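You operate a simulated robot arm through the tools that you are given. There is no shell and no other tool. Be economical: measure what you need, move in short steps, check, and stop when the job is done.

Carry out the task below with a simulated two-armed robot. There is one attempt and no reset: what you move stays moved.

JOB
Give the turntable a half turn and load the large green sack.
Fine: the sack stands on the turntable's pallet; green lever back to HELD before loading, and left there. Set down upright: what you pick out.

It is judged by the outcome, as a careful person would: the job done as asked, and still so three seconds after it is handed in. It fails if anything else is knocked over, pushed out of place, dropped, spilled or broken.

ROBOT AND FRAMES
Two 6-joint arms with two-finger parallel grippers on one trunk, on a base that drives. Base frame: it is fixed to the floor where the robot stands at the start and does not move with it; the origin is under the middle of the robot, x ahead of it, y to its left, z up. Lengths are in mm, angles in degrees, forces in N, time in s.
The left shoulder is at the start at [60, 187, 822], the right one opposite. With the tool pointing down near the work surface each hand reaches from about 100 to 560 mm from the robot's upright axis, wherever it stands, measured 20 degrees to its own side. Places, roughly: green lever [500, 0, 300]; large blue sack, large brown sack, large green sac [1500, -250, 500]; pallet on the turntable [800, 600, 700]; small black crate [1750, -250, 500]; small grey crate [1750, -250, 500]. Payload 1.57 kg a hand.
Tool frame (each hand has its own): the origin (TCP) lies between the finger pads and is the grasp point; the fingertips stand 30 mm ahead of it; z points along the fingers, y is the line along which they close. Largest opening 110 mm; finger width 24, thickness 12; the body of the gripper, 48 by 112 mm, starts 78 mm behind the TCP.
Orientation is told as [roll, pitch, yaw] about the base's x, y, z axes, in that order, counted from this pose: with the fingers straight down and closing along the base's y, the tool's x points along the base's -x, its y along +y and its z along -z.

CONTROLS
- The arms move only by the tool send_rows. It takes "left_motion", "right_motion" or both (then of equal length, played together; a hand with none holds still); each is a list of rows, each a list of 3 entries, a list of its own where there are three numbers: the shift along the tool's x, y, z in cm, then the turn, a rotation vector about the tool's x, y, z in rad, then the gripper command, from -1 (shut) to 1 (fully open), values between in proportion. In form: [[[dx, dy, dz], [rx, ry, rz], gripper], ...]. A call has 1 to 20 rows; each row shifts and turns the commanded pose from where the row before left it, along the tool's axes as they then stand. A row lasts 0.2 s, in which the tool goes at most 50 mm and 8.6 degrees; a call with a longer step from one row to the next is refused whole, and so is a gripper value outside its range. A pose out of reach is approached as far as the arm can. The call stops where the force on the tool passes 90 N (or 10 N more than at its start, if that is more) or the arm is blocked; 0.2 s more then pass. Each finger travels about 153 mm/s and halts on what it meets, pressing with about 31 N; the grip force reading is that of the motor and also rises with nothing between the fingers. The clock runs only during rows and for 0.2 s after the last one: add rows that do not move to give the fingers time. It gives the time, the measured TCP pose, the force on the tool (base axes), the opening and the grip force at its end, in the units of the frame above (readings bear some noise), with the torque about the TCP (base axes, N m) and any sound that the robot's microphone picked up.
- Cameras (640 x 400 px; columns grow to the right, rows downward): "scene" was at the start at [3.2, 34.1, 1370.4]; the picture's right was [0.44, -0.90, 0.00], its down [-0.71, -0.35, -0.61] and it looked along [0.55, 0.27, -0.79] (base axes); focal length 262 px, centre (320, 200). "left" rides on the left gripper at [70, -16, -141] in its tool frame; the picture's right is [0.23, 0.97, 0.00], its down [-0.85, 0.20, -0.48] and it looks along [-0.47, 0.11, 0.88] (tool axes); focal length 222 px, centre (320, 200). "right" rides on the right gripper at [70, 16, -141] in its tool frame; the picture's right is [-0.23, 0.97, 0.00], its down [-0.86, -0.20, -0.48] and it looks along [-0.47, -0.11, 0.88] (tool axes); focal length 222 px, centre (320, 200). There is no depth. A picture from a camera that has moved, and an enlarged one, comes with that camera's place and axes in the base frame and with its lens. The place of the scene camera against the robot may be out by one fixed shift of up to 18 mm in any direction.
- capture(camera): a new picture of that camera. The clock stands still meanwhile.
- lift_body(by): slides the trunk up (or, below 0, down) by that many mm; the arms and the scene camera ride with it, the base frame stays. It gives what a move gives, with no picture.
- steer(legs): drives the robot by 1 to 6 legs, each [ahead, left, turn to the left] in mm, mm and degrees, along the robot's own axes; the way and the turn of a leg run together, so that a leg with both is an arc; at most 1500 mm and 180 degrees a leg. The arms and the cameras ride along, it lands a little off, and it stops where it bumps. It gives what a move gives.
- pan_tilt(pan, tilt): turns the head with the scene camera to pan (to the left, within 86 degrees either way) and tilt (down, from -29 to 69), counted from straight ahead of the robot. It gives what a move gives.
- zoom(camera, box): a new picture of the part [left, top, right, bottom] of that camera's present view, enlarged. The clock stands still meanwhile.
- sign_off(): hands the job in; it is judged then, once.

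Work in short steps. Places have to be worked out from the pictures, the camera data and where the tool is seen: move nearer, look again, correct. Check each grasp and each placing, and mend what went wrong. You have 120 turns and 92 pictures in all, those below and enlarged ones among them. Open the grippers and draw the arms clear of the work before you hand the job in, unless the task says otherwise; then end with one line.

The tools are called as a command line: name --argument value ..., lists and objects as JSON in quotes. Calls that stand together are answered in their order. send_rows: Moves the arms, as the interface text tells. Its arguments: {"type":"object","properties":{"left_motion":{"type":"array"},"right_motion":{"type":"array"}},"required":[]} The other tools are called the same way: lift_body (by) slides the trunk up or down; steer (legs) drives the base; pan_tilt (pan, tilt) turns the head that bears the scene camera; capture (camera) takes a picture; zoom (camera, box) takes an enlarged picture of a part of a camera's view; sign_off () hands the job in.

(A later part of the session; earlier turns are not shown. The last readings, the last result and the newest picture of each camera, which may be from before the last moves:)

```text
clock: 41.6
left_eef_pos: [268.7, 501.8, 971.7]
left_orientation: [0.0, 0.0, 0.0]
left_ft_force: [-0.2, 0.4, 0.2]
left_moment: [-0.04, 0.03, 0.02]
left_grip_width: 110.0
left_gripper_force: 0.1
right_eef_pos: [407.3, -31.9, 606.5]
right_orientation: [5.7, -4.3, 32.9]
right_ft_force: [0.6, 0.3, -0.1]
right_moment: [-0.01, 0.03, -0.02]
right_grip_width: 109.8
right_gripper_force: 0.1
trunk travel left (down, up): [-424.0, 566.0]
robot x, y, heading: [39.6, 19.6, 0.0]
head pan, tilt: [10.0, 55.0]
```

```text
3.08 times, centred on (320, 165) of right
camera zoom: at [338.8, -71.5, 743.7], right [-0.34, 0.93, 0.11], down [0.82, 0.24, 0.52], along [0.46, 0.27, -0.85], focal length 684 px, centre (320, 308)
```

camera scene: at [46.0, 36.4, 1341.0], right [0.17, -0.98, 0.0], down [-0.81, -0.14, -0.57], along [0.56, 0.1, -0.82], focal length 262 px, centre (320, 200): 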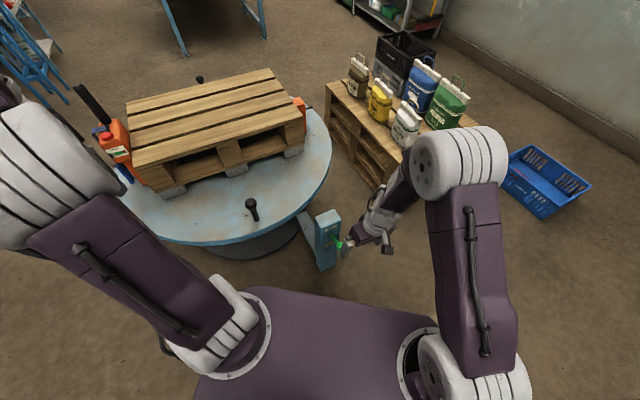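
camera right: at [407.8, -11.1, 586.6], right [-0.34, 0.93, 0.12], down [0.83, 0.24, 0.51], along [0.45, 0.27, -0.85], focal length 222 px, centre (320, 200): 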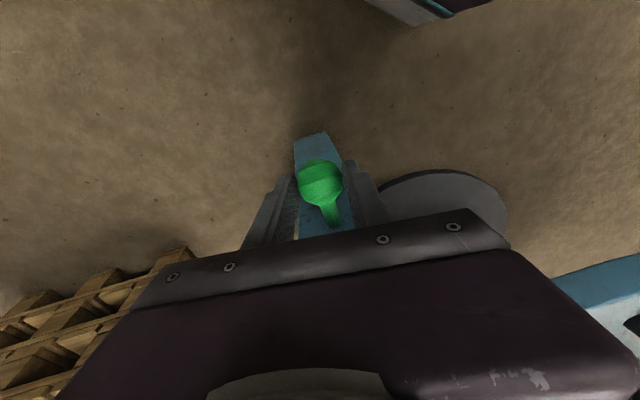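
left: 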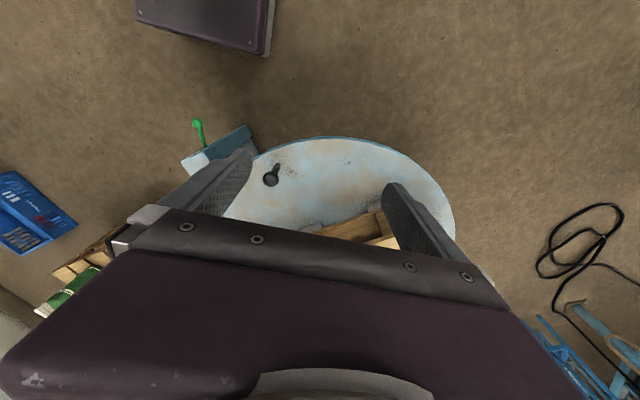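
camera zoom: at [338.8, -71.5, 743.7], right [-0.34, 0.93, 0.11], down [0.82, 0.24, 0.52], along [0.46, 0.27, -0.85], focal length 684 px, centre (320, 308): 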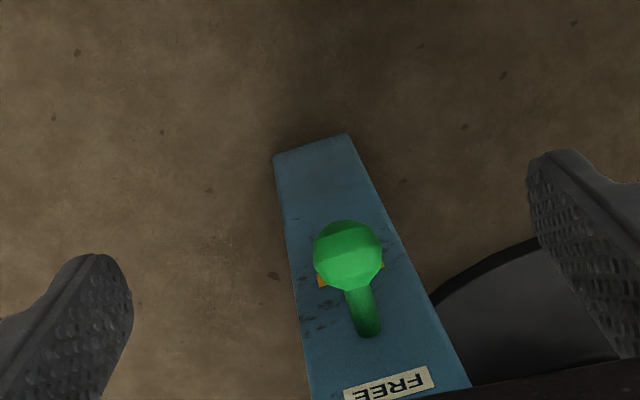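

Lever is up and stays at FREE. Before turning I inspect the turntable's load and surroundings.

zoom --camera "scene" --box '[60, 60, 340, 250]'

pan_tilt --pan 45 --tilt 35

capture --camera "scene"

capture --camera "left"

```text
2.11 times, centred on (200, 155) of scene
camera zoom: at [46.0, 36.4, 1341.0], right [0.17, -0.98, 0.0], down [-0.81, -0.14, -0.57], along [0.56, 0.1, -0.82], focal length 552 px, centre (573, 295)
```

zoom: 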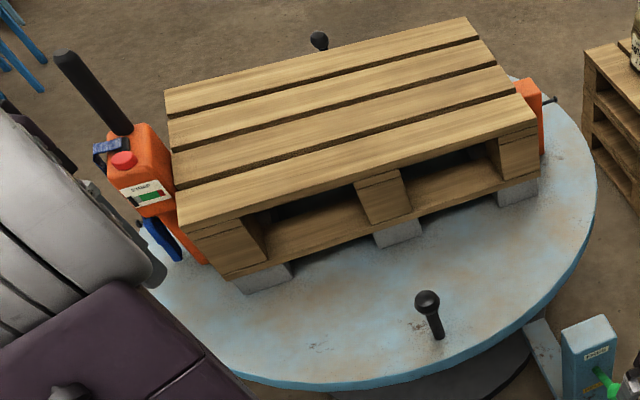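

```text
clock: 42.6
left_eef_pos: [267.3, 502.6, 972.0]
left_orientation: [-0.1, -0.1, 0.0]
left_ft_force: [-0.4, -0.4, 0.2]
left_moment: [0.0, -0.03, 0.0]
left_grip_width: 110.3
left_gripper_force: 0.2
right_eef_pos: [407.8, -31.2, 606.3]
right_orientation: [5.8, -4.3, 32.9]
right_ft_force: [0.0, 0.5, 0.1]
right_moment: [-0.02, 0.03, -0.03]
right_grip_width: 109.8
right_gripper_force: 0.2
trunk travel left (down, up): [-424.0, 566.0]
robot x, y, heading: [40.0, 24.2, 0.0]
head pan, tilt: [45.0, 35.0]
```

```text
62 pictures are left
camera scene: at [36.7, 85.9, 1369.3], right [0.71, -0.71, 0.0], down [-0.41, -0.41, -0.82], along [0.58, 0.58, -0.57], focal length 262 px, centre (320, 200)
```

scene: 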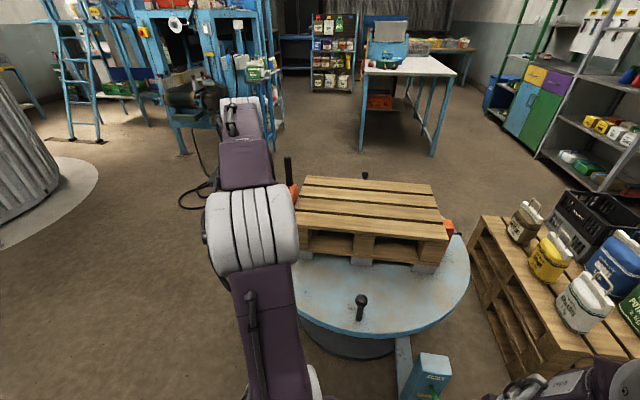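

```text
61 pictures are left
camera left: at [197.6, 487.8, 1113.1], right [-0.23, 0.97, 0.0], down [0.85, 0.2, 0.48], along [0.47, 0.11, -0.88], focal length 222 px, centre (320, 200)
```

left: 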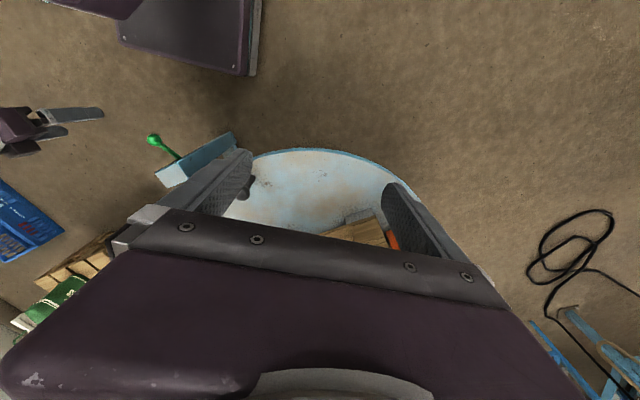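

The way round the left side is clear, so I can hold the near knob in the left hand and drive an arc about the table centre. I raise the right hand clear, turn left 18.6° and move 60 mm closer.

send_rows --right_motion '[[[0, -2, -4], [0, 0, 0], 1], [[0, -2, -4], [0, 0, 0], 1], [[0, -2, -4], [0, 0, 0], 1], [[0, -2, -4], [0, 0, 0], 1]]'

steer --legs '[[0, 0, 18.6], [57, 18, 0]]'

pan_tilt --pan 20 --tilt 55

capture --camera "scene"

capture --camera "left"

```text
clock: 43.6
left_eef_pos: [267.9, 501.6, 971.2]
left_orientation: [0.1, -0.2, 0.0]
left_ft_force: [-0.6, 0.6, -1.0]
left_moment: [0.01, -0.03, -0.01]
left_grip_width: 110.1
left_gripper_force: 0.1
right_eef_pos: [432.9, -119.3, 727.1]
right_orientation: [7.6, -6.5, 32.7]
right_ft_force: [-0.3, -0.9, 0.6]
right_moment: [-0.02, 0.01, 0.0]
right_grip_width: 110.4
right_gripper_force: 0.1
right hand out of reach, approached as far as the arm can: row 3, 4
trunk travel left (down, up): [-424.0, 566.0]
robot x, y, heading: [34.0, 24.1, 0.1]
head pan, tilt: [45.0, 35.0]
```

```text
clock: 45.6
left_eef_pos: [149.7, 588.1, 970.9]
left_orientation: [-0.1, 0.1, 19.3]
left_ft_force: [0.6, -0.1, 0.3]
left_moment: [-0.05, 0.03, -0.02]
left_grip_width: 110.2
left_gripper_force: 0.1
right_eef_pos: [507.6, 54.9, 725.4]
right_orientation: [7.5, -6.4, 51.7]
right_ft_force: [0.1, 0.9, -0.4]
right_moment: [-0.06, 0.01, 0.01]
right_grip_width: 109.8
right_gripper_force: 0.0
trunk travel left (down, up): [-424.0, 566.0]
robot x, y, heading: [90.4, 59.3, 19.2]
head pan, tilt: [45.0, 35.0]
```

```text
clock: 46.5
left_eef_pos: [148.3, 588.2, 971.6]
left_orientation: [0.0, -0.1, 19.1]
left_ft_force: [0.6, -0.4, -0.6]
left_moment: [0.02, 0.01, -0.02]
left_grip_width: 110.1
left_gripper_force: 0.0
right_eef_pos: [507.5, 55.0, 726.0]
right_orientation: [7.5, -6.5, 51.7]
right_ft_force: [0.4, -0.1, 0.2]
right_moment: [-0.01, -0.04, 0.01]
right_grip_width: 110.2
right_gripper_force: 0.1
trunk travel left (down, up): [-424.0, 566.0]
robot x, y, heading: [90.6, 62.8, 19.4]
head pan, tilt: [20.0, 55.0]
```

```text
60 pictures are left
camera scene: at [84.1, 86.5, 1341.1], right [0.63, -0.77, 0.0], down [-0.63, -0.52, -0.57], along [0.44, 0.36, -0.82], focal length 262 px, centre (320, 200)
```

scene: 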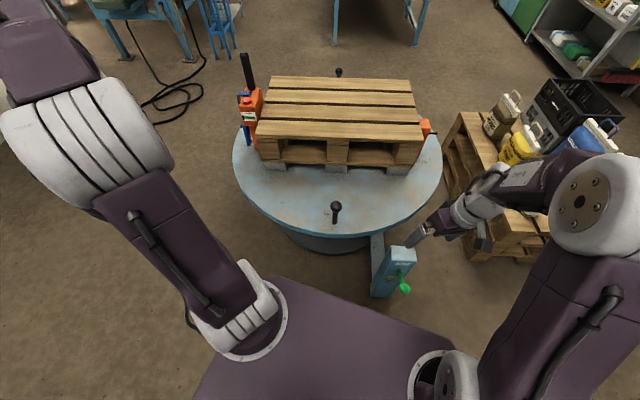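

```text
59 pictures are left
camera left: at [87.0, 551.5, 1113.0], right [-0.53, 0.85, 0.0], down [0.74, 0.47, 0.48], along [0.41, 0.26, -0.88], focal length 222 px, centre (320, 200)
```

left: 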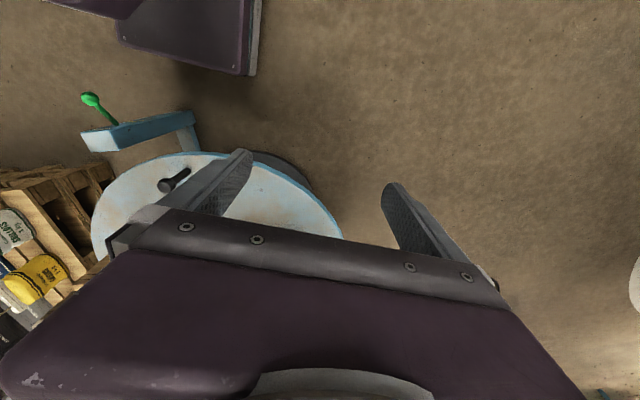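

The near knob is confirmed at about [497,351,603]; centre about [829,600], radius 416. I bring the left hand above it and yaw it so that the fingers straddle it tangentially.

send_rows --left_motion '[[[-2.79, -3.78, 1], [0, 0, 0], 1], [[-2.79, -3.78, 1], [0, 0, 0], 1], [[-2.79, -3.78, 1], [0, 0, 0], 1], [[-2.79, -3.78, 1], [0, 0, 0], 1], [[-2.79, -3.78, 1], [0, 0, 0], 1], [[-2.79, -3.78, 1], [0, 0, 0], 1], [[-2.79, -3.78, 1], [0, 0, 0], 1], [[-2.79, -3.78, 1], [0, 0, 0], 1], [[-2.79, -3.78, 1], [0, 0, 0], 1], [[0, 0, 3.6], [0, 0, -0.1025], 1], [[0, 0, 3.6], [0, 0, -0.1025], 1], [[0, 0, 3.6], [0, 0, -0.1025], 1], [[0, 0, 3.6], [0, 0, 0], 1], [[0, 0, 2.6], [0, 0, 0], 1], [[0, 0, 0], [0, 0, 0], 1]]'

capture --camera "left"

```text
clock: 49.7
left_eef_pos: [496.9, 348.8, 714.9]
left_orientation: [0.0, 0.0, 36.8]
left_ft_force: [0.9, 0.4, -0.5]
left_moment: [0.0, 0.0, -0.01]
left_grip_width: 109.8
left_gripper_force: 0.0
right_eef_pos: [507.4, 55.4, 725.7]
right_orientation: [7.5, -6.5, 51.7]
right_ft_force: [-0.3, 0.1, -0.4]
right_moment: [0.03, -0.04, -0.01]
right_grip_width: 110.1
right_gripper_force: 0.1
trunk travel left (down, up): [-424.0, 566.0]
robot x, y, heading: [85.8, 59.6, 18.9]
head pan, tilt: [20.0, 55.0]
```

```text
58 pictures are left
camera left: at [450.7, 294.7, 855.5], right [-0.77, 0.64, 0.0], down [0.56, 0.67, 0.48], along [0.31, 0.37, -0.88], focal length 222 px, centre (320, 200)
```

left: 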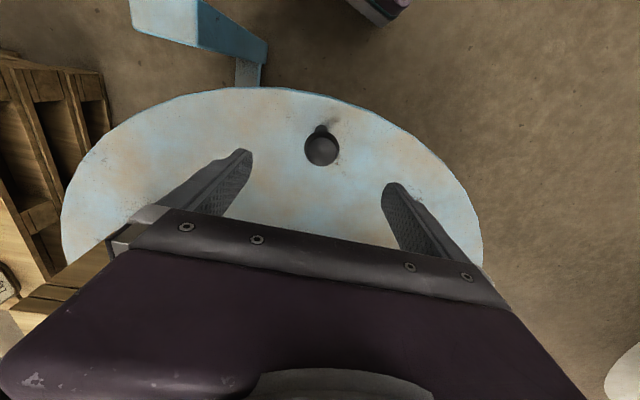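

Well centred over the ball. I descend 115 mm and close to a loose cage of about 45 mm.

send_rows --left_motion '[[[0, 0, 3], [0, 0, 0], 1], [[0, 0, 3], [0, 0, 0], 1], [[0, 0, 3], [0, 0, 0], 1], [[0, 0, 2.5], [0, 0, 0], 1], [[0, 0, 0], [0, 0, 0], 0.2], [[0, 0, 0], [0, 0, 0], -0.1], [[0, 0, 0], [0, 0, 0], -0.1]]'

capture --camera "left"

```text
clock: 51.3
left_eef_pos: [497.5, 348.1, 599.6]
left_orientation: [0.0, 0.0, 36.8]
left_ft_force: [0.5, 0.1, -0.5]
left_moment: [0.0, 0.03, 0.0]
left_grip_width: 49.7
left_gripper_force: 0.1
right_eef_pos: [508.0, 53.7, 726.4]
right_orientation: [7.6, -6.5, 51.9]
right_ft_force: [-0.1, 0.4, 0.3]
right_moment: [0.01, 0.03, -0.02]
right_grip_width: 110.1
right_gripper_force: 0.0
trunk travel left (down, up): [-424.0, 566.0]
robot x, y, heading: [90.1, 62.2, 19.2]
head pan, tilt: [20.0, 55.0]
```

```text
57 pictures are left
camera left: at [449.6, 295.2, 741.0], right [-0.76, 0.64, 0.0], down [0.57, 0.67, 0.48], along [0.31, 0.37, -0.88], focal length 222 px, centre (320, 200)
```

left: 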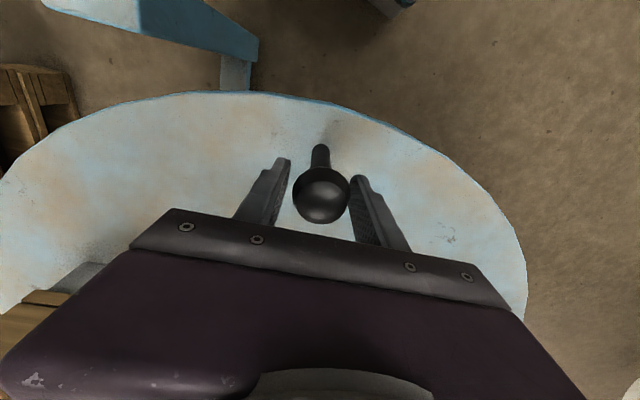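

The knob stands between the fingers. With the table centre at body (876, 268) I try a first 10° clockwise arc by driving.

steer --legs '[[-46.7, 152.9, -10]]'

capture --camera "left"

```text
clock: 52.5
left_eef_pos: [486.3, 371.4, 602.1]
left_orientation: [-1.4, -1.3, 29.3]
left_ft_force: [21.9, -39.6, -19.0]
left_moment: [0.93, 0.28, 0.04]
left_grip_width: 90.4
left_gripper_force: 23.1
right_eef_pos: [447.8, 89.7, 724.7]
right_orientation: [7.7, -6.4, 44.2]
right_ft_force: [-1.3, 0.0, 0.2]
right_moment: [-0.02, -0.02, -0.04]
right_grip_width: 110.0
right_gripper_force: 0.1
trunk travel left (down, up): [-424.0, 566.0]
robot x, y, heading: [28.3, 149.6, 11.6]
head pan, tilt: [20.0, 55.0]
stopped in leg 1: the force on the tool passed its limit at 115 N (the readings are from after the stop); the commanded pose is now the measured one
```

```text
56 pictures are left
camera left: at [427.7, 325.8, 741.2], right [-0.67, 0.74, -0.03], down [0.63, 0.6, 0.49], along [0.38, 0.32, -0.87], focal length 222 px, centre (320, 200)
```

left: 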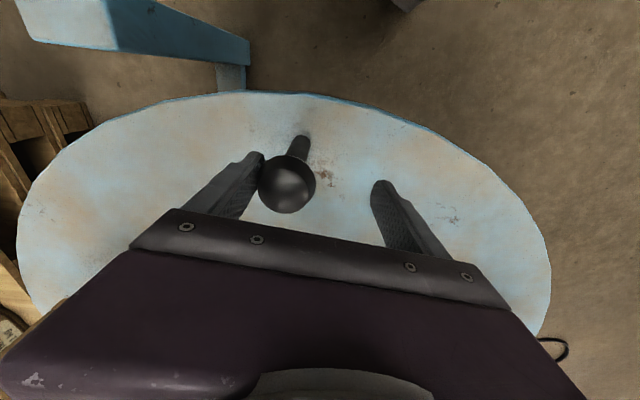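

The knob did not move at all (still [494,351]) – the table is still locked, so the lever is not fully at FREE (ball reached only about 435; by the labels it should go to about 455). I free the left hand, raise it, and go back to the lever.

send_rows --left_motion '[[[0, -1.5, 0], [0, 0, 0], 1], [[0, -1.5, 0], [0, 0, 0], 1], [[0, 0, -4], [0, 0, 0], 1], [[0, 0, -4], [0, 0, 0], 1], [[0, 0, -4], [0, 0, 0], 1], [[0, 0, -4], [0, 0, 0], 1], [[3, 2, 0], [0, 0, 0], 1], [[3, 2, 0], [0, 0, 0], 1], [[3, 2, 0], [0, 0, 0], 1]]'

steer --legs '[[0, 0, -11.6], [10, -129, 0]]'

zoom --camera "right" --box '[160, 100, 480, 300]'

```text
clock: 54.5
left_eef_pos: [380.1, 359.6, 761.6]
left_orientation: [-1.3, -1.1, 29.6]
left_ft_force: [0.0, 0.0, 0.5]
left_moment: [0.02, -0.02, 0.02]
left_grip_width: 110.1
left_gripper_force: 0.1
right_eef_pos: [444.8, 91.6, 727.2]
right_orientation: [7.5, -6.5, 44.5]
right_ft_force: [0.2, 0.9, -0.8]
right_moment: [-0.01, 0.0, -0.03]
right_grip_width: 109.9
right_gripper_force: 0.0
trunk travel left (down, up): [-424.0, 566.0]
robot x, y, heading: [33.0, 154.5, 11.9]
head pan, tilt: [20.0, 55.0]
```

```text
clock: 56.5
left_eef_pos: [426.6, 158.6, 762.6]
left_orientation: [-1.2, -1.3, 18.2]
left_ft_force: [1.2, -0.2, -0.2]
left_moment: [0.04, 0.01, 0.02]
left_grip_width: 110.1
left_gripper_force: 0.1
right_eef_pos: [436.5, -115.6, 727.0]
right_orientation: [7.6, -6.6, 33.0]
right_ft_force: [-0.3, 0.1, -0.6]
right_moment: [0.01, -0.01, 0.01]
right_grip_width: 110.2
right_gripper_force: 0.1
trunk travel left (down, up): [-424.0, 566.0]
robot x, y, heading: [39.0, 24.7, 0.6]
head pan, tilt: [20.0, 55.0]
```

```text
2.00 times, centred on (320, 200) of right
camera zoom: at [365.1, -162.4, 860.4], right [-0.35, 0.92, 0.15], down [0.81, 0.22, 0.54], along [0.47, 0.31, -0.83], focal length 444 px, centre (320, 200)
```

zoom: 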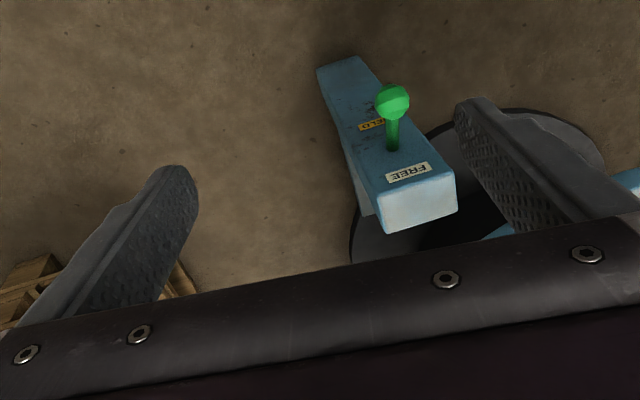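

The lever looks raised but no click was heard; I'll push it farther along its arc. First the left hand clears away to the left, while the right hand comes over the ball (now about [474,30,430]).

send_rows --left_motion '[[[1, 4.5, 0], [0, 0, 0], 1], [[1, 4.5, 0], [0, 0, 0], 1], [[1, 4.5, 0], [0, 0, 0], 1], [[1, 4.5, 0], [0, 0, 0], 1], [[1, 4.5, 0], [0, 0, 0], 1], [[0, 0, -3], [0, 0, 0], 1], [[0, 0, -3], [0, 0, 0], 1], [[0, 0, -3], [0, 0, 0], 1], [[0, 0, 0], [0, 0, 0], 1], [[0, 0, 0], [0, 0, 0], 1], [[0, 0, 0], [0, 0, 0], 1]]' --right_motion '[[[0, 0, 0], [0, 0, 0], 1], [[0, 0, 0], [0, 0, 0], 1], [[-2.7, 2.2, 2], [0.016, 0.02, 0], 1], [[-2.7, 2.2, 2], [0.016, 0.02, 0], 1], [[-2.7, 2.1, 2], [0, 0, 0], 1], [[0, 0, 4.4], [0, 0, 0], 1], [[0, 0, 4.4], [0, 0, 0], 1], [[0, 0, 4.4], [0, 0, 0], 1], [[0, 0, 4.4], [0, 0, 0], 1], [[0, 0, 4.3], [0, 0, 0], 1], [[0, 0, 0], [0, 0, 0], 1]]'

capture --camera "right"

```text
clock: 59.0
left_eef_pos: [303.6, 360.9, 844.5]
left_orientation: [-1.3, -1.2, 18.1]
left_ft_force: [-0.8, -0.3, 0.3]
left_moment: [0.02, 0.01, 0.0]
left_grip_width: 110.1
left_gripper_force: 0.1
right_eef_pos: [451.6, 14.3, 440.8]
right_orientation: [5.7, -4.2, 33.3]
right_ft_force: [0.9, 0.7, -0.5]
right_moment: [0.01, -0.02, 0.0]
right_grip_width: 109.9
right_gripper_force: 0.0
right hand out of reach, approached as far as the arm can: row 3, 4, 5
trunk travel left (down, up): [-424.0, 566.0]
robot x, y, heading: [41.5, 24.7, 0.2]
head pan, tilt: [20.0, 55.0]
```

```text
54 pictures are left
camera right: at [383.6, -26.1, 577.8], right [-0.35, 0.93, 0.11], down [0.82, 0.24, 0.52], along [0.46, 0.27, -0.85], focal length 222 px, centre (320, 200)
```

right: 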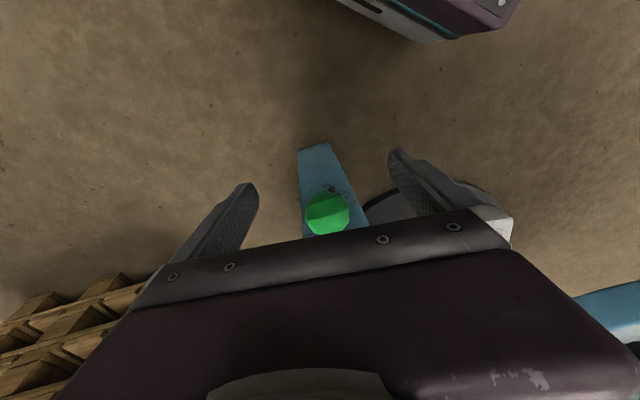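

Ball is 27 mm ahead and 10 mm below; I move onto it, grip firmly and push up-and-inward along the tangent.

send_rows --right_motion '[[[-1.3, 0, 0.7], [0, 0, 0], 1], [[-1.3, 0, 0.7], [0, 0, 0], 1], [[0, 0, 0], [0, 0, 0], -0.3], [[0, 0, 0], [0, 0, 0], -0.8], [[0, 0, 0], [0, 0, 0], -1], [[0, 0, 0], [0, 0, 0], -1]]'

send_rows --right_motion '[[[-0.55, 0.08, -0.85], [0, 0, 0], -1], [[-0.55, 0.08, -0.85], [0, 0, 0], -1], [[-0.55, 0.08, -0.85], [0, 0, 0], -1]]'

capture --camera "right"

```text
clock: 60.4
left_eef_pos: [304.7, 359.6, 844.8]
left_orientation: [-1.3, -1.2, 18.1]
left_ft_force: [0.6, 0.3, -0.3]
left_moment: [-0.01, 0.02, -0.02]
left_grip_width: 110.2
left_gripper_force: 0.1
right_eef_pos: [474.3, 28.9, 429.7]
right_orientation: [5.5, -4.2, 33.1]
right_ft_force: [6.3, -10.8, 0.3]
right_moment: [-0.12, -0.07, -0.08]
right_grip_width: 37.2
right_gripper_force: 43.6
trunk travel left (down, up): [-424.0, 566.0]
robot x, y, heading: [37.0, 24.4, 0.1]
head pan, tilt: [20.0, 55.0]
```

```text
clock: 61.1
left_eef_pos: [307.0, 356.2, 844.6]
left_orientation: [-1.2, -1.0, 18.2]
left_ft_force: [0.2, -0.6, -0.6]
left_moment: [0.02, -0.04, 0.0]
left_grip_width: 109.8
left_gripper_force: 0.0
right_eef_pos: [484.6, 34.0, 453.5]
right_orientation: [5.9, -3.7, 33.2]
right_ft_force: [3.7, -39.5, -37.5]
right_moment: [-0.63, -0.13, 0.2]
right_grip_width: 37.2
right_gripper_force: 43.7
trunk travel left (down, up): [-424.0, 566.0]
robot x, y, heading: [43.6, 26.8, 0.3]
head pan, tilt: [20.0, 55.0]
```

```text
53 pictures are left
camera right: at [417.0, -6.0, 592.1], right [-0.35, 0.93, 0.11], down [0.82, 0.24, 0.51], along [0.45, 0.27, -0.85], focal length 222 px, centre (320, 200)
```

right: 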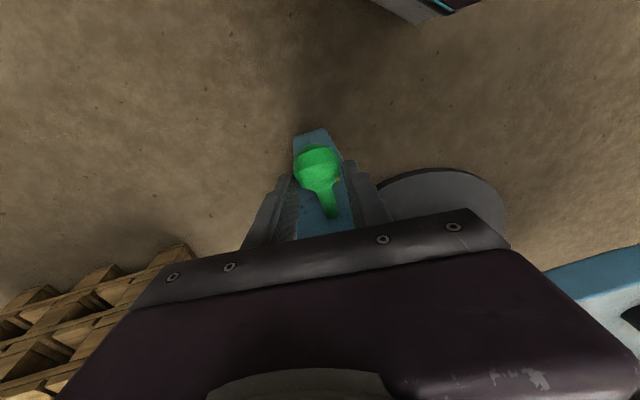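

The ball stays at z 430 against 40 N: that is the end stop, so the lever is at FREE. I release, lift away, and check whether the knob has moved at all after my push.

send_rows --right_motion '[[[0, 0, 0], [0, 0, 0], 0.2], [[0, 0, 0], [0, 0, 0], 1], [[0, 0, 0], [0, 0, 0], 1], [[1, 0, -4], [0, 0, 0], 1], [[1, 0, -4], [0, 0, 0], 1], [[1, 0, -4], [0, 0, 0], 1], [[1, 0, -4], [0, 0, 0], 1], [[1, -2, -4], [0, 0, 0], 1], [[1, -2, -4], [0, 0, 0], 1], [[1, -2, -4], [0, 0, 0], 1]]'

zoom --camera "scene" --box '[160, 60, 480, 260]'

```text
clock: 63.4
left_eef_pos: [303.3, 359.7, 845.1]
left_orientation: [-1.2, -1.3, 18.3]
left_ft_force: [0.2, 0.0, -1.0]
left_moment: [0.0, 0.0, 0.01]
left_grip_width: 110.4
left_gripper_force: 0.0
right_eef_pos: [438.6, -91.8, 701.5]
right_orientation: [7.0, -5.6, 33.2]
right_ft_force: [-0.5, -1.0, 0.1]
right_moment: [0.02, -0.01, -0.01]
right_grip_width: 109.8
right_gripper_force: 0.1
right hand out of reach, approached as far as the arm can: row 8, 9, 10
trunk travel left (down, up): [-424.0, 566.0]
robot x, y, heading: [39.6, 26.2, 0.1]
head pan, tilt: [20.0, 55.0]
```

```text
2.00 times, centred on (320, 160) of scene
camera zoom: at [43.4, 49.9, 1341.0], right [0.35, -0.94, 0.0], down [-0.77, -0.29, -0.57], along [0.54, 0.2, -0.82], focal length 524 px, centre (320, 280)
```

zoom: 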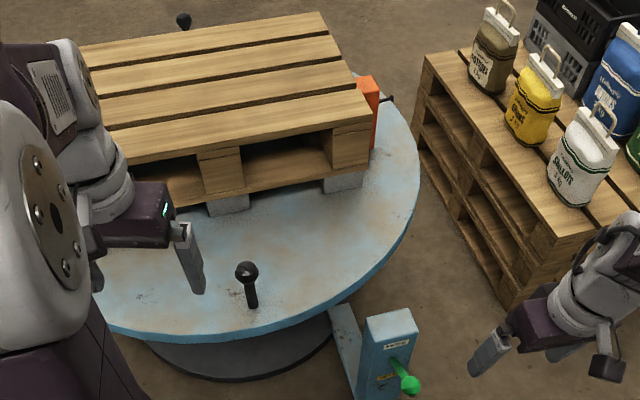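

No visible movement. I test it with a controlled slow push: left fist closed, set beside the knob on its near-right side, then push tangentially (clockwise).

send_rows --left_motion '[[[-3.92, -2.24, 2], [0, 0, 0], -1], [[-3.92, -2.24, 2], [0, 0, 0], -1], [[-3.92, -2.24, 2], [0, 0, 0], -1], [[-3.92, -2.24, 2], [0, 0, 0], -1], [[-3.92, -2.24, 2], [0, 0, 0], -1], [[0, 0, 1], [0, 0, -0.109], -1], [[0, 0, 1], [0, 0, -0.109], -1], [[0, 0, 0.5], [0.02, 0.02, -0.109], -1], [[0, 0, 3], [0, 0, 0], -1], [[0, 0, 3], [0, 0, 0], -1], [[0, 0, 3], [0, 0, 0], -1], [[0, 0, 3], [0, 0, 0], -1], [[0, 0, 0], [0, 0, 0], -1]]'

capture --camera "left"

```text
clock: 66.2
left_eef_pos: [534.7, 305.9, 608.2]
left_orientation: [-2.7, 0.4, 37.0]
left_ft_force: [0.2, -1.0, -1.3]
left_moment: [-0.03, -0.02, -0.03]
left_grip_width: 0.1
left_gripper_force: 21.2
right_eef_pos: [439.8, -90.5, 700.4]
right_orientation: [6.9, -5.7, 33.2]
right_ft_force: [-0.3, 0.5, -0.5]
right_moment: [0.01, 0.01, 0.01]
right_grip_width: 110.2
right_gripper_force: 0.1
trunk travel left (down, up): [-424.0, 566.0]
robot x, y, heading: [38.9, 21.3, 0.6]
head pan, tilt: [20.0, 55.0]
```

```text
51 pictures are left
camera left: at [484.6, 258.8, 750.5], right [-0.77, 0.64, -0.04], down [0.55, 0.69, 0.46], along [0.33, 0.33, -0.89], focal length 222 px, centre (320, 200)
```

left: 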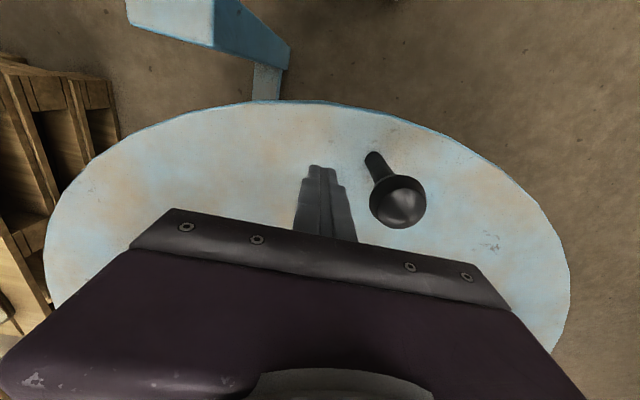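

Knob lies about 55 mm to the fist's +y side. I move up to it, then push in 6 mm rows.

send_rows --left_motion '[[[0, 1, 0.5], [0, 0, 0], -1], [[0, 1, 0.4], [0, 0, 0], -1], [[0, 0.6, 0], [0, 0, 0], -1], [[0, 0.6, 0], [0, 0, 0], -1], [[0, 0.6, 0], [0, 0, 0], -1], [[0, 0.6, 0], [0, 0, 0], -1], [[0, 0.6, 0], [0, 0, 0], -1], [[0, 0.6, 0], [0, 0, 0], -1]]'

capture --camera "left"

```text
clock: 67.4
left_eef_pos: [522.4, 323.4, 597.3]
left_orientation: [-3.6, 0.0, 36.6]
left_ft_force: [17.4, -32.0, -5.2]
left_moment: [0.14, 0.01, 0.22]
left_grip_width: 0.0
left_gripper_force: 20.9
right_eef_pos: [440.1, -96.4, 700.5]
right_orientation: [7.0, -5.7, 32.6]
right_ft_force: [0.0, 0.3, 0.4]
right_moment: [-0.06, 0.0, -0.03]
right_grip_width: 110.2
right_gripper_force: 0.1
trunk travel left (down, up): [-424.0, 566.0]
robot x, y, heading: [40.6, 24.9, -0.3]
head pan, tilt: [20.0, 55.0]
stopped in row 6 (left hand): the force on the tool passed its limit at 96 N (the readings are from after the stop); the commanded pose is now the measured one
```

```text
50 pictures are left
camera left: at [468.7, 277.2, 739.8], right [-0.76, 0.65, -0.06], down [0.55, 0.69, 0.47], along [0.34, 0.32, -0.88], focal length 222 px, centre (320, 200)
```

left: 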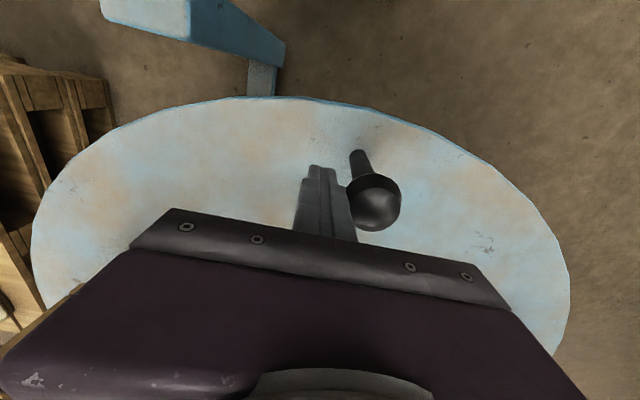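

Rigid at 96 N clockwise. I try the other sense: hop over the knob and push it counter-clockwise.

send_rows --left_motion '[[[0, -1.5, -1], [0, 0, 0], -1], [[0, 0, -4], [0, 0, 0], -1], [[0, 0, -3], [0, 0, 0], -1], [[0, 4, 0], [0.06, 0, 0], -1], [[0, 4, 0], [0, 0, 0], -1], [[0, 2.5, 0], [0, 0, 0], -1], [[0, 0, 4], [0, 0, 0], -1], [[0, 0, 4], [0, 0, 0], -1], [[0, 0, 0], [0, 0, 0], -1]]'

send_rows --left_motion '[[[0, -0.8, 0], [0, 0, 0], -1], [[0, -0.8, 0], [0, 0, 0], -1], [[0, -0.6, 0], [0, 0, 0], -1], [[0, -0.6, 0], [0, 0, 0], -1], [[0, -0.6, 0], [0, 0, 0], -1], [[0, -0.6, 0], [0, 0, 0], -1], [[0, -0.6, 0], [0, 0, 0], -1], [[0, -0.6, 0], [0, 0, 0], -1], [[0, -0.6, 0], [0, 0, 0], -1], [[0, -0.6, 0], [0, 0, 0], -1]]'

capture --camera "left"

```text
clock: 69.4
left_eef_pos: [468.0, 397.7, 587.6]
left_orientation: [-6.8, -0.1, 36.7]
left_ft_force: [0.8, 0.3, 0.2]
left_moment: [0.0, 0.03, 0.01]
left_grip_width: 0.0
left_gripper_force: 20.8
right_eef_pos: [440.2, -94.5, 701.8]
right_orientation: [7.0, -5.7, 32.9]
right_ft_force: [-0.1, 0.0, -0.4]
right_moment: [-0.02, -0.04, -0.03]
right_grip_width: 109.9
right_gripper_force: 0.1
trunk travel left (down, up): [-424.0, 566.0]
robot x, y, heading: [42.4, 19.3, 0.1]
head pan, tilt: [20.0, 55.0]
```

```text
clock: 71.6
left_eef_pos: [505.8, 344.2, 595.3]
left_orientation: [-6.7, 0.1, 36.6]
left_ft_force: [0.6, 1.0, -0.4]
left_moment: [-0.03, -0.01, 0.01]
left_grip_width: 0.0
left_gripper_force: 20.9
right_eef_pos: [440.5, -94.0, 700.5]
right_orientation: [7.1, -5.7, 32.8]
right_ft_force: [-0.2, 0.7, -0.4]
right_moment: [0.01, 0.0, 0.0]
right_grip_width: 110.2
right_gripper_force: 0.0
trunk travel left (down, up): [-424.0, 566.0]
robot x, y, heading: [43.6, 24.8, -0.0]
head pan, tilt: [20.0, 55.0]
```

```text
49 pictures are left
camera left: at [448.9, 303.9, 738.1], right [-0.76, 0.64, -0.11], down [0.54, 0.71, 0.45], along [0.37, 0.28, -0.89], focal length 222 px, centre (320, 200)
```

left: 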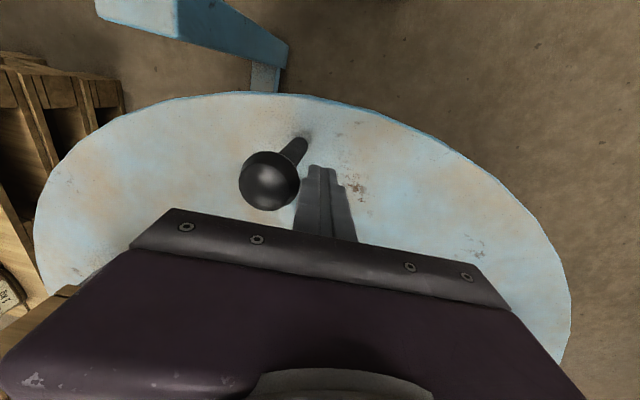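

The table turns freely counter-clockwise (knob moved 44 mm with no force); clockwise is against its stop. So I'll fetch the far knob by driving round the left side and pull it counter-clockwise back here. First I raise and retract the left hand.

send_rows --left_motion '[[[0, 1.5, 0], [0, 0, 0], -1], [[0, 1, -4], [-0.03, 0, 0], -1], [[0, 0, -4], [-0.03, 0, 0], -1], [[0, 0, -4], [-0.03, 0, 0], -1], [[0, 0, -4], [-0.03, 0, 0], -1], [[1, 0, -4], [0, 0, 0], -1], [[4, 0, -2], [0, 0, 0], -1], [[4, 0, 0], [0, 0, 0], -1], [[4, 0, 0], [0, 0, 0], 0], [[4, 0, 0], [0, 0, 0], 1], [[4, 0, 0], [0, 0, 0], 1]]'

steer --legs '[[-580, 797, -57.6]]'

capture --camera "scene"

```text
clock: 74.0
left_eef_pos: [315.9, 250.2, 810.5]
left_orientation: [0.0, 0.0, 36.6]
left_ft_force: [0.7, 0.6, 0.3]
left_moment: [-0.01, -0.05, 0.0]
left_grip_width: 110.1
left_gripper_force: 0.0
right_eef_pos: [439.7, -93.7, 702.8]
right_orientation: [7.0, -5.7, 32.8]
right_ft_force: [0.6, 0.4, 0.0]
right_moment: [0.02, 0.01, 0.0]
right_grip_width: 109.9
right_gripper_force: 0.0
trunk travel left (down, up): [-424.0, 566.0]
robot x, y, heading: [42.7, 23.6, -0.0]
head pan, tilt: [20.0, 55.0]
```

```text
clock: 79.2
left_eef_pos: [244.9, 864.1, 809.9]
left_orientation: [0.1, 0.0, -20.9]
left_ft_force: [0.4, -0.1, 0.3]
left_moment: [-0.02, -0.01, -0.01]
left_grip_width: 109.7
left_gripper_force: 0.0
right_eef_pos: [20.2, 576.5, 700.0]
right_orientation: [7.0, -5.8, -24.6]
right_ft_force: [1.1, 0.1, 0.4]
right_moment: [0.02, -0.02, 0.0]
right_grip_width: 110.3
right_gripper_force: 0.1
trunk travel left (down, up): [-424.0, 566.0]
robot x, y, heading: [-98.0, 975.4, -57.4]
head pan, tilt: [20.0, 55.0]
cut short: leg 1
```

```text
48 pictures are left
camera scene: at [-74.3, 983.2, 1341.1], right [-0.61, -0.8, 0.0], down [-0.65, 0.5, -0.57], along [0.46, -0.35, -0.82], focal length 262 px, centre (320, 200)
```

scene: 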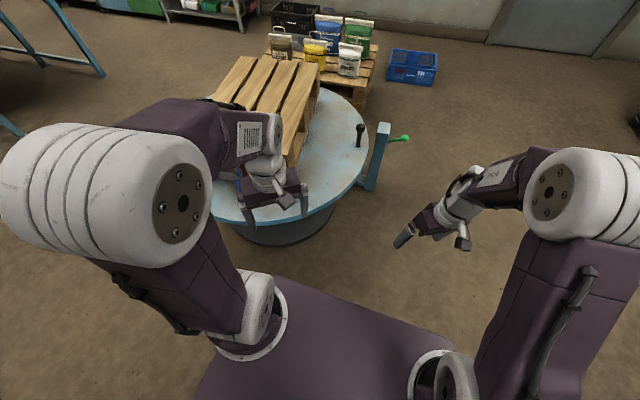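

The arc works (robot now at 158° around the table). I continue with two more legs.

steer --legs '[[-440, 612, -43], [-440, 612, -43]]'

capture --camera "scene"

```text
clock: 87.0
left_eef_pos: [1073.4, 1188.3, 810.5]
left_orientation: [0.2, 0.0, -108.0]
left_ft_force: [0.5, 0.0, 0.5]
left_moment: [0.0, 0.0, -0.02]
left_grip_width: 110.1
left_gripper_force: 0.0
right_eef_pos: [773.9, 1398.7, 700.9]
right_orientation: [7.0, -5.8, -111.7]
right_ft_force: [-0.7, -0.8, 0.4]
right_moment: [-0.04, 0.05, -0.02]
right_grip_width: 110.1
right_gripper_force: 0.0
trunk travel left (down, up): [-424.0, 566.0]
robot x, y, heading: [1168.8, 1533.4, -144.4]
head pan, tilt: [20.0, 55.0]
```

```text
47 pictures are left
camera scene: at [1171.4, 1510.5, 1341.1], right [-0.82, 0.57, 0.0], down [0.46, 0.68, -0.57], along [-0.33, -0.47, -0.82], focal length 262 px, centre (320, 200)
```

scene: 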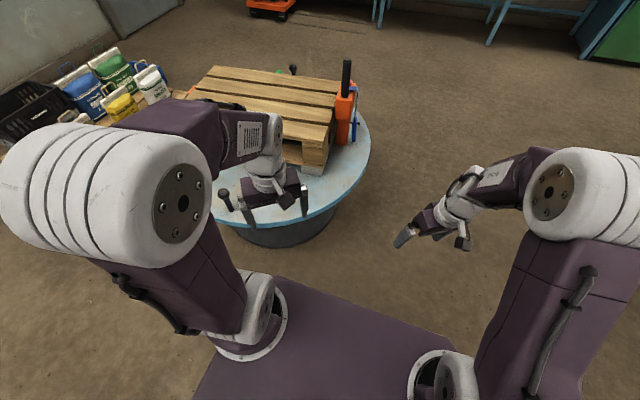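

Far knob is at about [1134,890] (43.8°). I shift sideways so that it lies about 490 mm away, 20° to my left.

steer --legs '[[-57, 338, 0]]'

capture --camera "left"

```text
clock: 89.3
left_eef_pos: [1315.8, 945.2, 811.4]
left_orientation: [0.2, 0.1, -108.0]
left_ft_force: [-0.4, 0.4, -0.3]
left_moment: [0.0, -0.02, -0.01]
left_grip_width: 109.8
left_gripper_force: 0.1
right_eef_pos: [1018.4, 1154.7, 701.6]
right_orientation: [6.9, -5.8, -111.7]
right_ft_force: [0.2, 0.6, 0.0]
right_moment: [0.01, 0.02, 0.01]
right_grip_width: 110.3
right_gripper_force: 0.1
trunk travel left (down, up): [-424.0, 566.0]
robot x, y, heading: [1408.8, 1287.7, -144.3]
head pan, tilt: [20.0, 55.0]
```

```text
46 pictures are left
camera left: at [1321.3, 1018.5, 952.2], right [1.0, -0.09, 0.0], down [-0.08, -0.88, 0.48], along [-0.04, -0.48, -0.88], focal length 222 px, centre (320, 200)
```

left: 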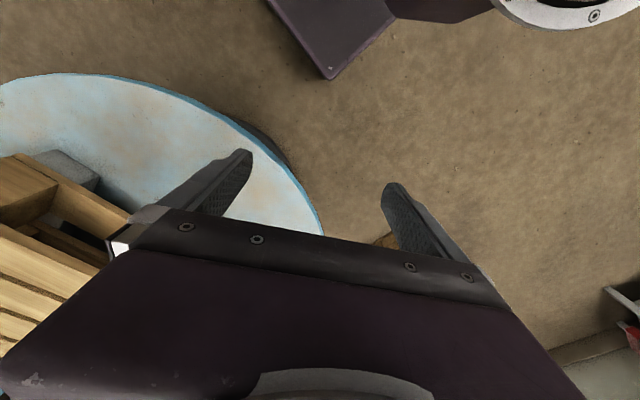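

I bring the left hand above that knob and yaw it radially.

send_rows --left_motion '[[[-2.7, -3.9, 1], [0, 0, 0], 1], [[-2.7, -3.9, 1], [0, 0, 0], 1], [[-2.7, -3.9, 1], [0, 0, 0], 1], [[-2.7, -3.9, 1], [0, 0, 0], 1], [[0, 0, 1.8], [0, 0, 0.123], 1], [[0, 0, 1.8], [0, 0, 0.123], 1], [[0, 0, 1.8], [0, 0, 0.123], 1], [[0, 0, 1.8], [0, 0, 0.123], 1], [[0, 0, 0], [0, 0, 0], 1]]'

capture --camera "left"

```text
clock: 91.3
left_eef_pos: [1136.3, 892.2, 699.6]
left_orientation: [0.2, 0.2, -136.3]
left_ft_force: [0.6, 0.6, 0.1]
left_moment: [-0.01, 0.0, 0.0]
left_grip_width: 110.2
left_gripper_force: 0.0
right_eef_pos: [1017.7, 1156.7, 700.7]
right_orientation: [7.0, -5.8, -111.9]
right_ft_force: [0.4, -0.6, 0.1]
right_moment: [-0.02, -0.02, -0.02]
right_grip_width: 110.1
right_gripper_force: 0.1
trunk travel left (down, up): [-424.0, 566.0]
robot x, y, heading: [1409.7, 1293.8, -144.5]
head pan, tilt: [20.0, 55.0]
```

```text
45 pictures are left
camera left: at [1174.1, 952.9, 840.6], right [0.84, -0.55, 0.0], down [-0.48, -0.73, 0.48], along [-0.26, -0.4, -0.88], focal length 222 px, centre (320, 200)
```

left: 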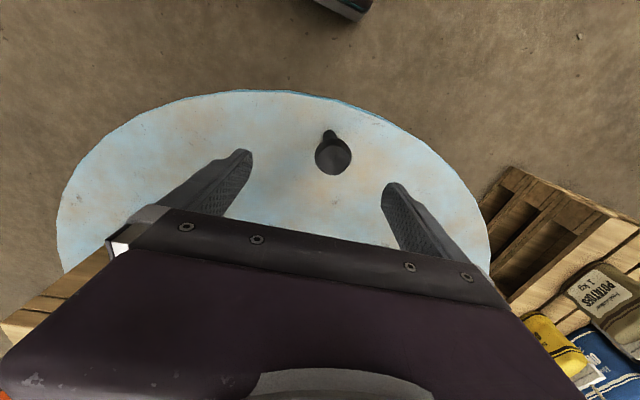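

Centred within 12 mm; I correct, descend and cage the knob.

send_rows --left_motion '[[[0.2, 1.2, 1], [0, 0, 0], 1], [[0, 0, 3], [0, 0, 0], 1], [[0, 0, 3], [0, 0, 0], 1], [[0, 0, 3], [0, 0, 0], 1], [[0, 0, 0], [0, 0, 0], 0.2], [[0, 0, 0], [0, 0, 0], -0.2], [[0, 0, 0], [0, 0, 0], -0.2]]'

capture --camera "left"

```text
clock: 92.9
left_eef_pos: [1145.1, 886.1, 598.2]
left_orientation: [0.1, 0.1, -136.2]
left_ft_force: [-0.2, 0.3, -0.1]
left_moment: [0.01, -0.02, 0.01]
left_grip_width: 44.5
left_gripper_force: 0.1
right_eef_pos: [1016.6, 1155.5, 701.0]
right_orientation: [7.0, -5.7, -111.9]
right_ft_force: [-0.8, -0.2, 0.7]
right_moment: [-0.01, 0.01, 0.0]
right_grip_width: 109.9
right_gripper_force: 0.1
trunk travel left (down, up): [-424.0, 566.0]
robot x, y, heading: [1407.6, 1292.4, -144.5]
head pan, tilt: [20.0, 55.0]
```

```text
44 pictures are left
camera left: at [1182.8, 946.9, 739.6], right [0.84, -0.55, 0.0], down [-0.48, -0.74, 0.48], along [-0.26, -0.4, -0.88], focal length 222 px, centre (320, 200)
```

left: 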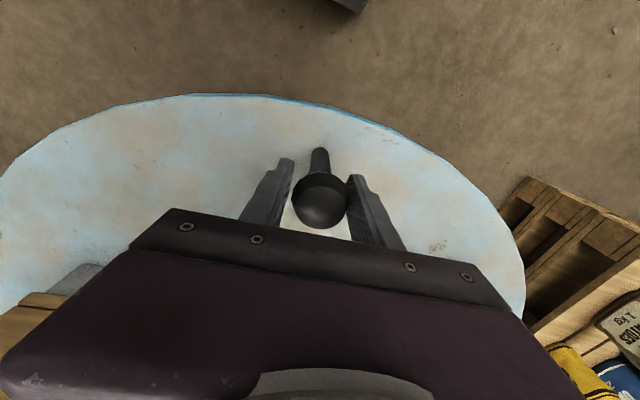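

Knob caged. I drive a first 15° counter-clockwise arc about the centre (body 870, 229).

steer --legs '[[60, -227.8, 15]]'

capture --camera "left"

```text
clock: 94.6
left_eef_pos: [1061.3, 953.6, 598.3]
left_orientation: [0.1, 0.1, -121.0]
left_ft_force: [-0.9, 0.9, 1.3]
left_moment: [-0.01, 0.0, -0.04]
left_grip_width: 44.1
left_gripper_force: 0.0
right_eef_pos: [866.9, 1183.4, 702.2]
right_orientation: [7.0, -5.7, -96.7]
right_ft_force: [1.2, -0.4, -0.9]
right_moment: [-0.02, -0.01, 0.01]
right_grip_width: 110.2
right_gripper_force: 0.0
trunk travel left (down, up): [-424.0, 566.0]
robot x, y, heading: [1211.0, 1416.3, -129.1]
head pan, tilt: [20.0, 55.0]
```

```text
43 pictures are left
camera left: at [1082.0, 1024.6, 739.8], right [0.95, -0.31, 0.0], down [-0.27, -0.84, 0.48], along [-0.14, -0.46, -0.88], focal length 222 px, centre (320, 200)
```

left: 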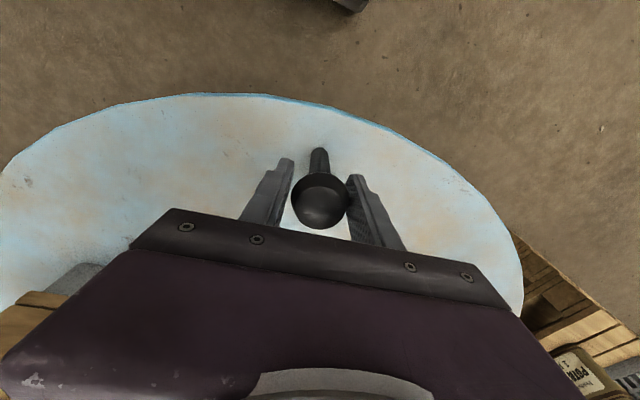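

The table follows perfectly. I continue with 40°.

steer --legs '[[156, -608, 40]]'

capture --camera "left"

```text
clock: 98.2
left_eef_pos: [751.4, 1029.3, 598.8]
left_orientation: [0.2, 0.0, -82.7]
left_ft_force: [0.7, 0.9, 0.6]
left_moment: [-0.01, 0.0, 0.0]
left_grip_width: 43.9
left_gripper_force: 0.0
right_eef_pos: [456.8, 1086.5, 701.2]
right_orientation: [7.0, -5.7, -58.4]
right_ft_force: [-0.3, 0.4, 0.0]
right_moment: [0.01, 0.03, -0.01]
right_grip_width: 110.0
right_gripper_force: 0.1
trunk travel left (down, up): [-424.0, 566.0]
robot x, y, heading: [583.8, 1483.1, -91.3]
head pan, tilt: [20.0, 55.0]
```

```text
42 pictures are left
camera left: at [724.0, 1096.6, 739.8], right [0.94, 0.35, 0.0], down [0.31, -0.82, 0.48], along [0.17, -0.45, -0.88], focal length 222 px, centre (320, 200)
```

left: 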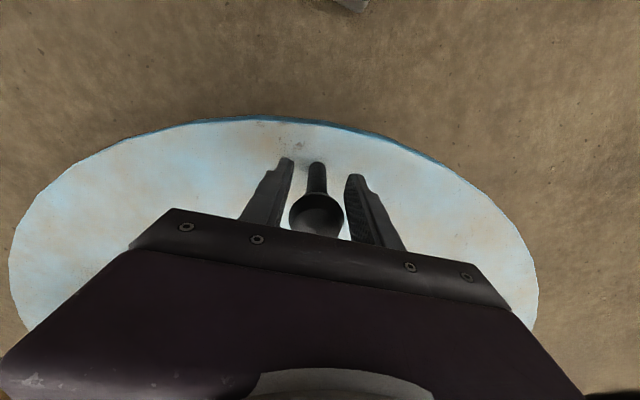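

Some outward drift (hand at radius 437); I push the hand 17 mm inward and continue with the updated centre (877, 270).

send_rows --left_motion '[[[-1.7, 0, 0], [0, 0, -0.06], -0.2]]'

steer --legs '[[165, -536, 35]]'

capture --camera "left"

```text
clock: 98.6
left_eef_pos: [752.2, 1012.9, 597.9]
left_orientation: [0.1, 0.1, -79.3]
left_ft_force: [0.1, 0.0, -1.0]
left_moment: [0.01, -0.01, 0.02]
left_grip_width: 43.9
left_gripper_force: 0.0
right_eef_pos: [457.0, 1085.5, 699.7]
right_orientation: [6.9, -5.6, -58.5]
right_ft_force: [0.2, 0.5, -0.2]
right_moment: [-0.02, -0.02, 0.0]
right_grip_width: 110.0
right_gripper_force: 0.0
trunk travel left (down, up): [-424.0, 566.0]
robot x, y, heading: [586.9, 1483.3, -91.5]
head pan, tilt: [20.0, 55.0]
```

```text
clock: 101.7
left_eef_pos: [550.0, 895.5, 598.4]
left_orientation: [0.1, 0.0, -44.7]
left_ft_force: [-0.6, 0.0, 0.0]
left_moment: [0.03, 0.0, -0.02]
left_grip_width: 44.2
left_gripper_force: 0.1
right_eef_pos: [263.4, 791.2, 700.6]
right_orientation: [7.1, -5.7, -23.8]
right_ft_force: [0.2, -0.5, 0.1]
right_moment: [0.02, -0.04, 0.01]
right_grip_width: 110.0
right_gripper_force: 0.0
trunk travel left (down, up): [-424.0, 566.0]
robot x, y, heading: [144.1, 1190.2, -56.5]
head pan, tilt: [20.0, 55.0]
```

```text
41 pictures are left
camera left: at [487.5, 935.4, 739.7], right [0.52, 0.85, 0.0], down [0.75, -0.46, 0.48], along [0.41, -0.25, -0.88], focal length 222 px, centre (320, 200)
```

left: 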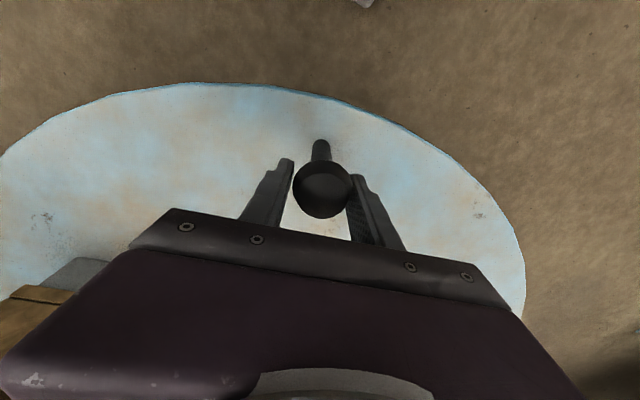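

Angle now about 134°; 82.6° remain. Next 40°, with centre at body (873, 249).

steer --legs '[[174, -609, 40]]'

capture --camera "left"

```text
clock: 105.3
left_eef_pos: [429.6, 649.7, 599.7]
left_orientation: [0.2, 0.1, -3.8]
left_ft_force: [1.2, -0.4, 0.6]
left_moment: [0.03, 0.0, -0.01]
left_grip_width: 44.1
left_gripper_force: 0.1
right_eef_pos: [283.7, 381.4, 700.3]
right_orientation: [7.0, -5.7, 17.1]
right_ft_force: [0.6, -0.3, -0.4]
right_moment: [0.0, 0.0, 0.01]
right_grip_width: 110.2
right_gripper_force: 0.1
trunk travel left (down, up): [-424.0, 566.0]
robot x, y, heading: [-67.3, 599.4, -15.6]
head pan, tilt: [20.0, 55.0]
```

```text
40 pictures are left
camera left: at [358.7, 638.9, 739.7], right [-0.16, 0.99, 0.0], down [0.87, 0.14, 0.48], along [0.47, 0.08, -0.88], focal length 222 px, centre (320, 200)
```

left: 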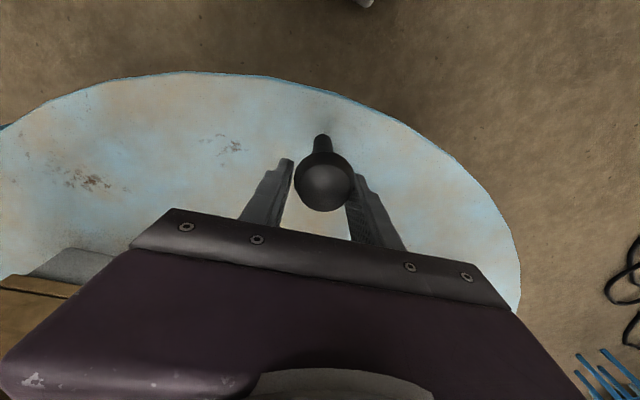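

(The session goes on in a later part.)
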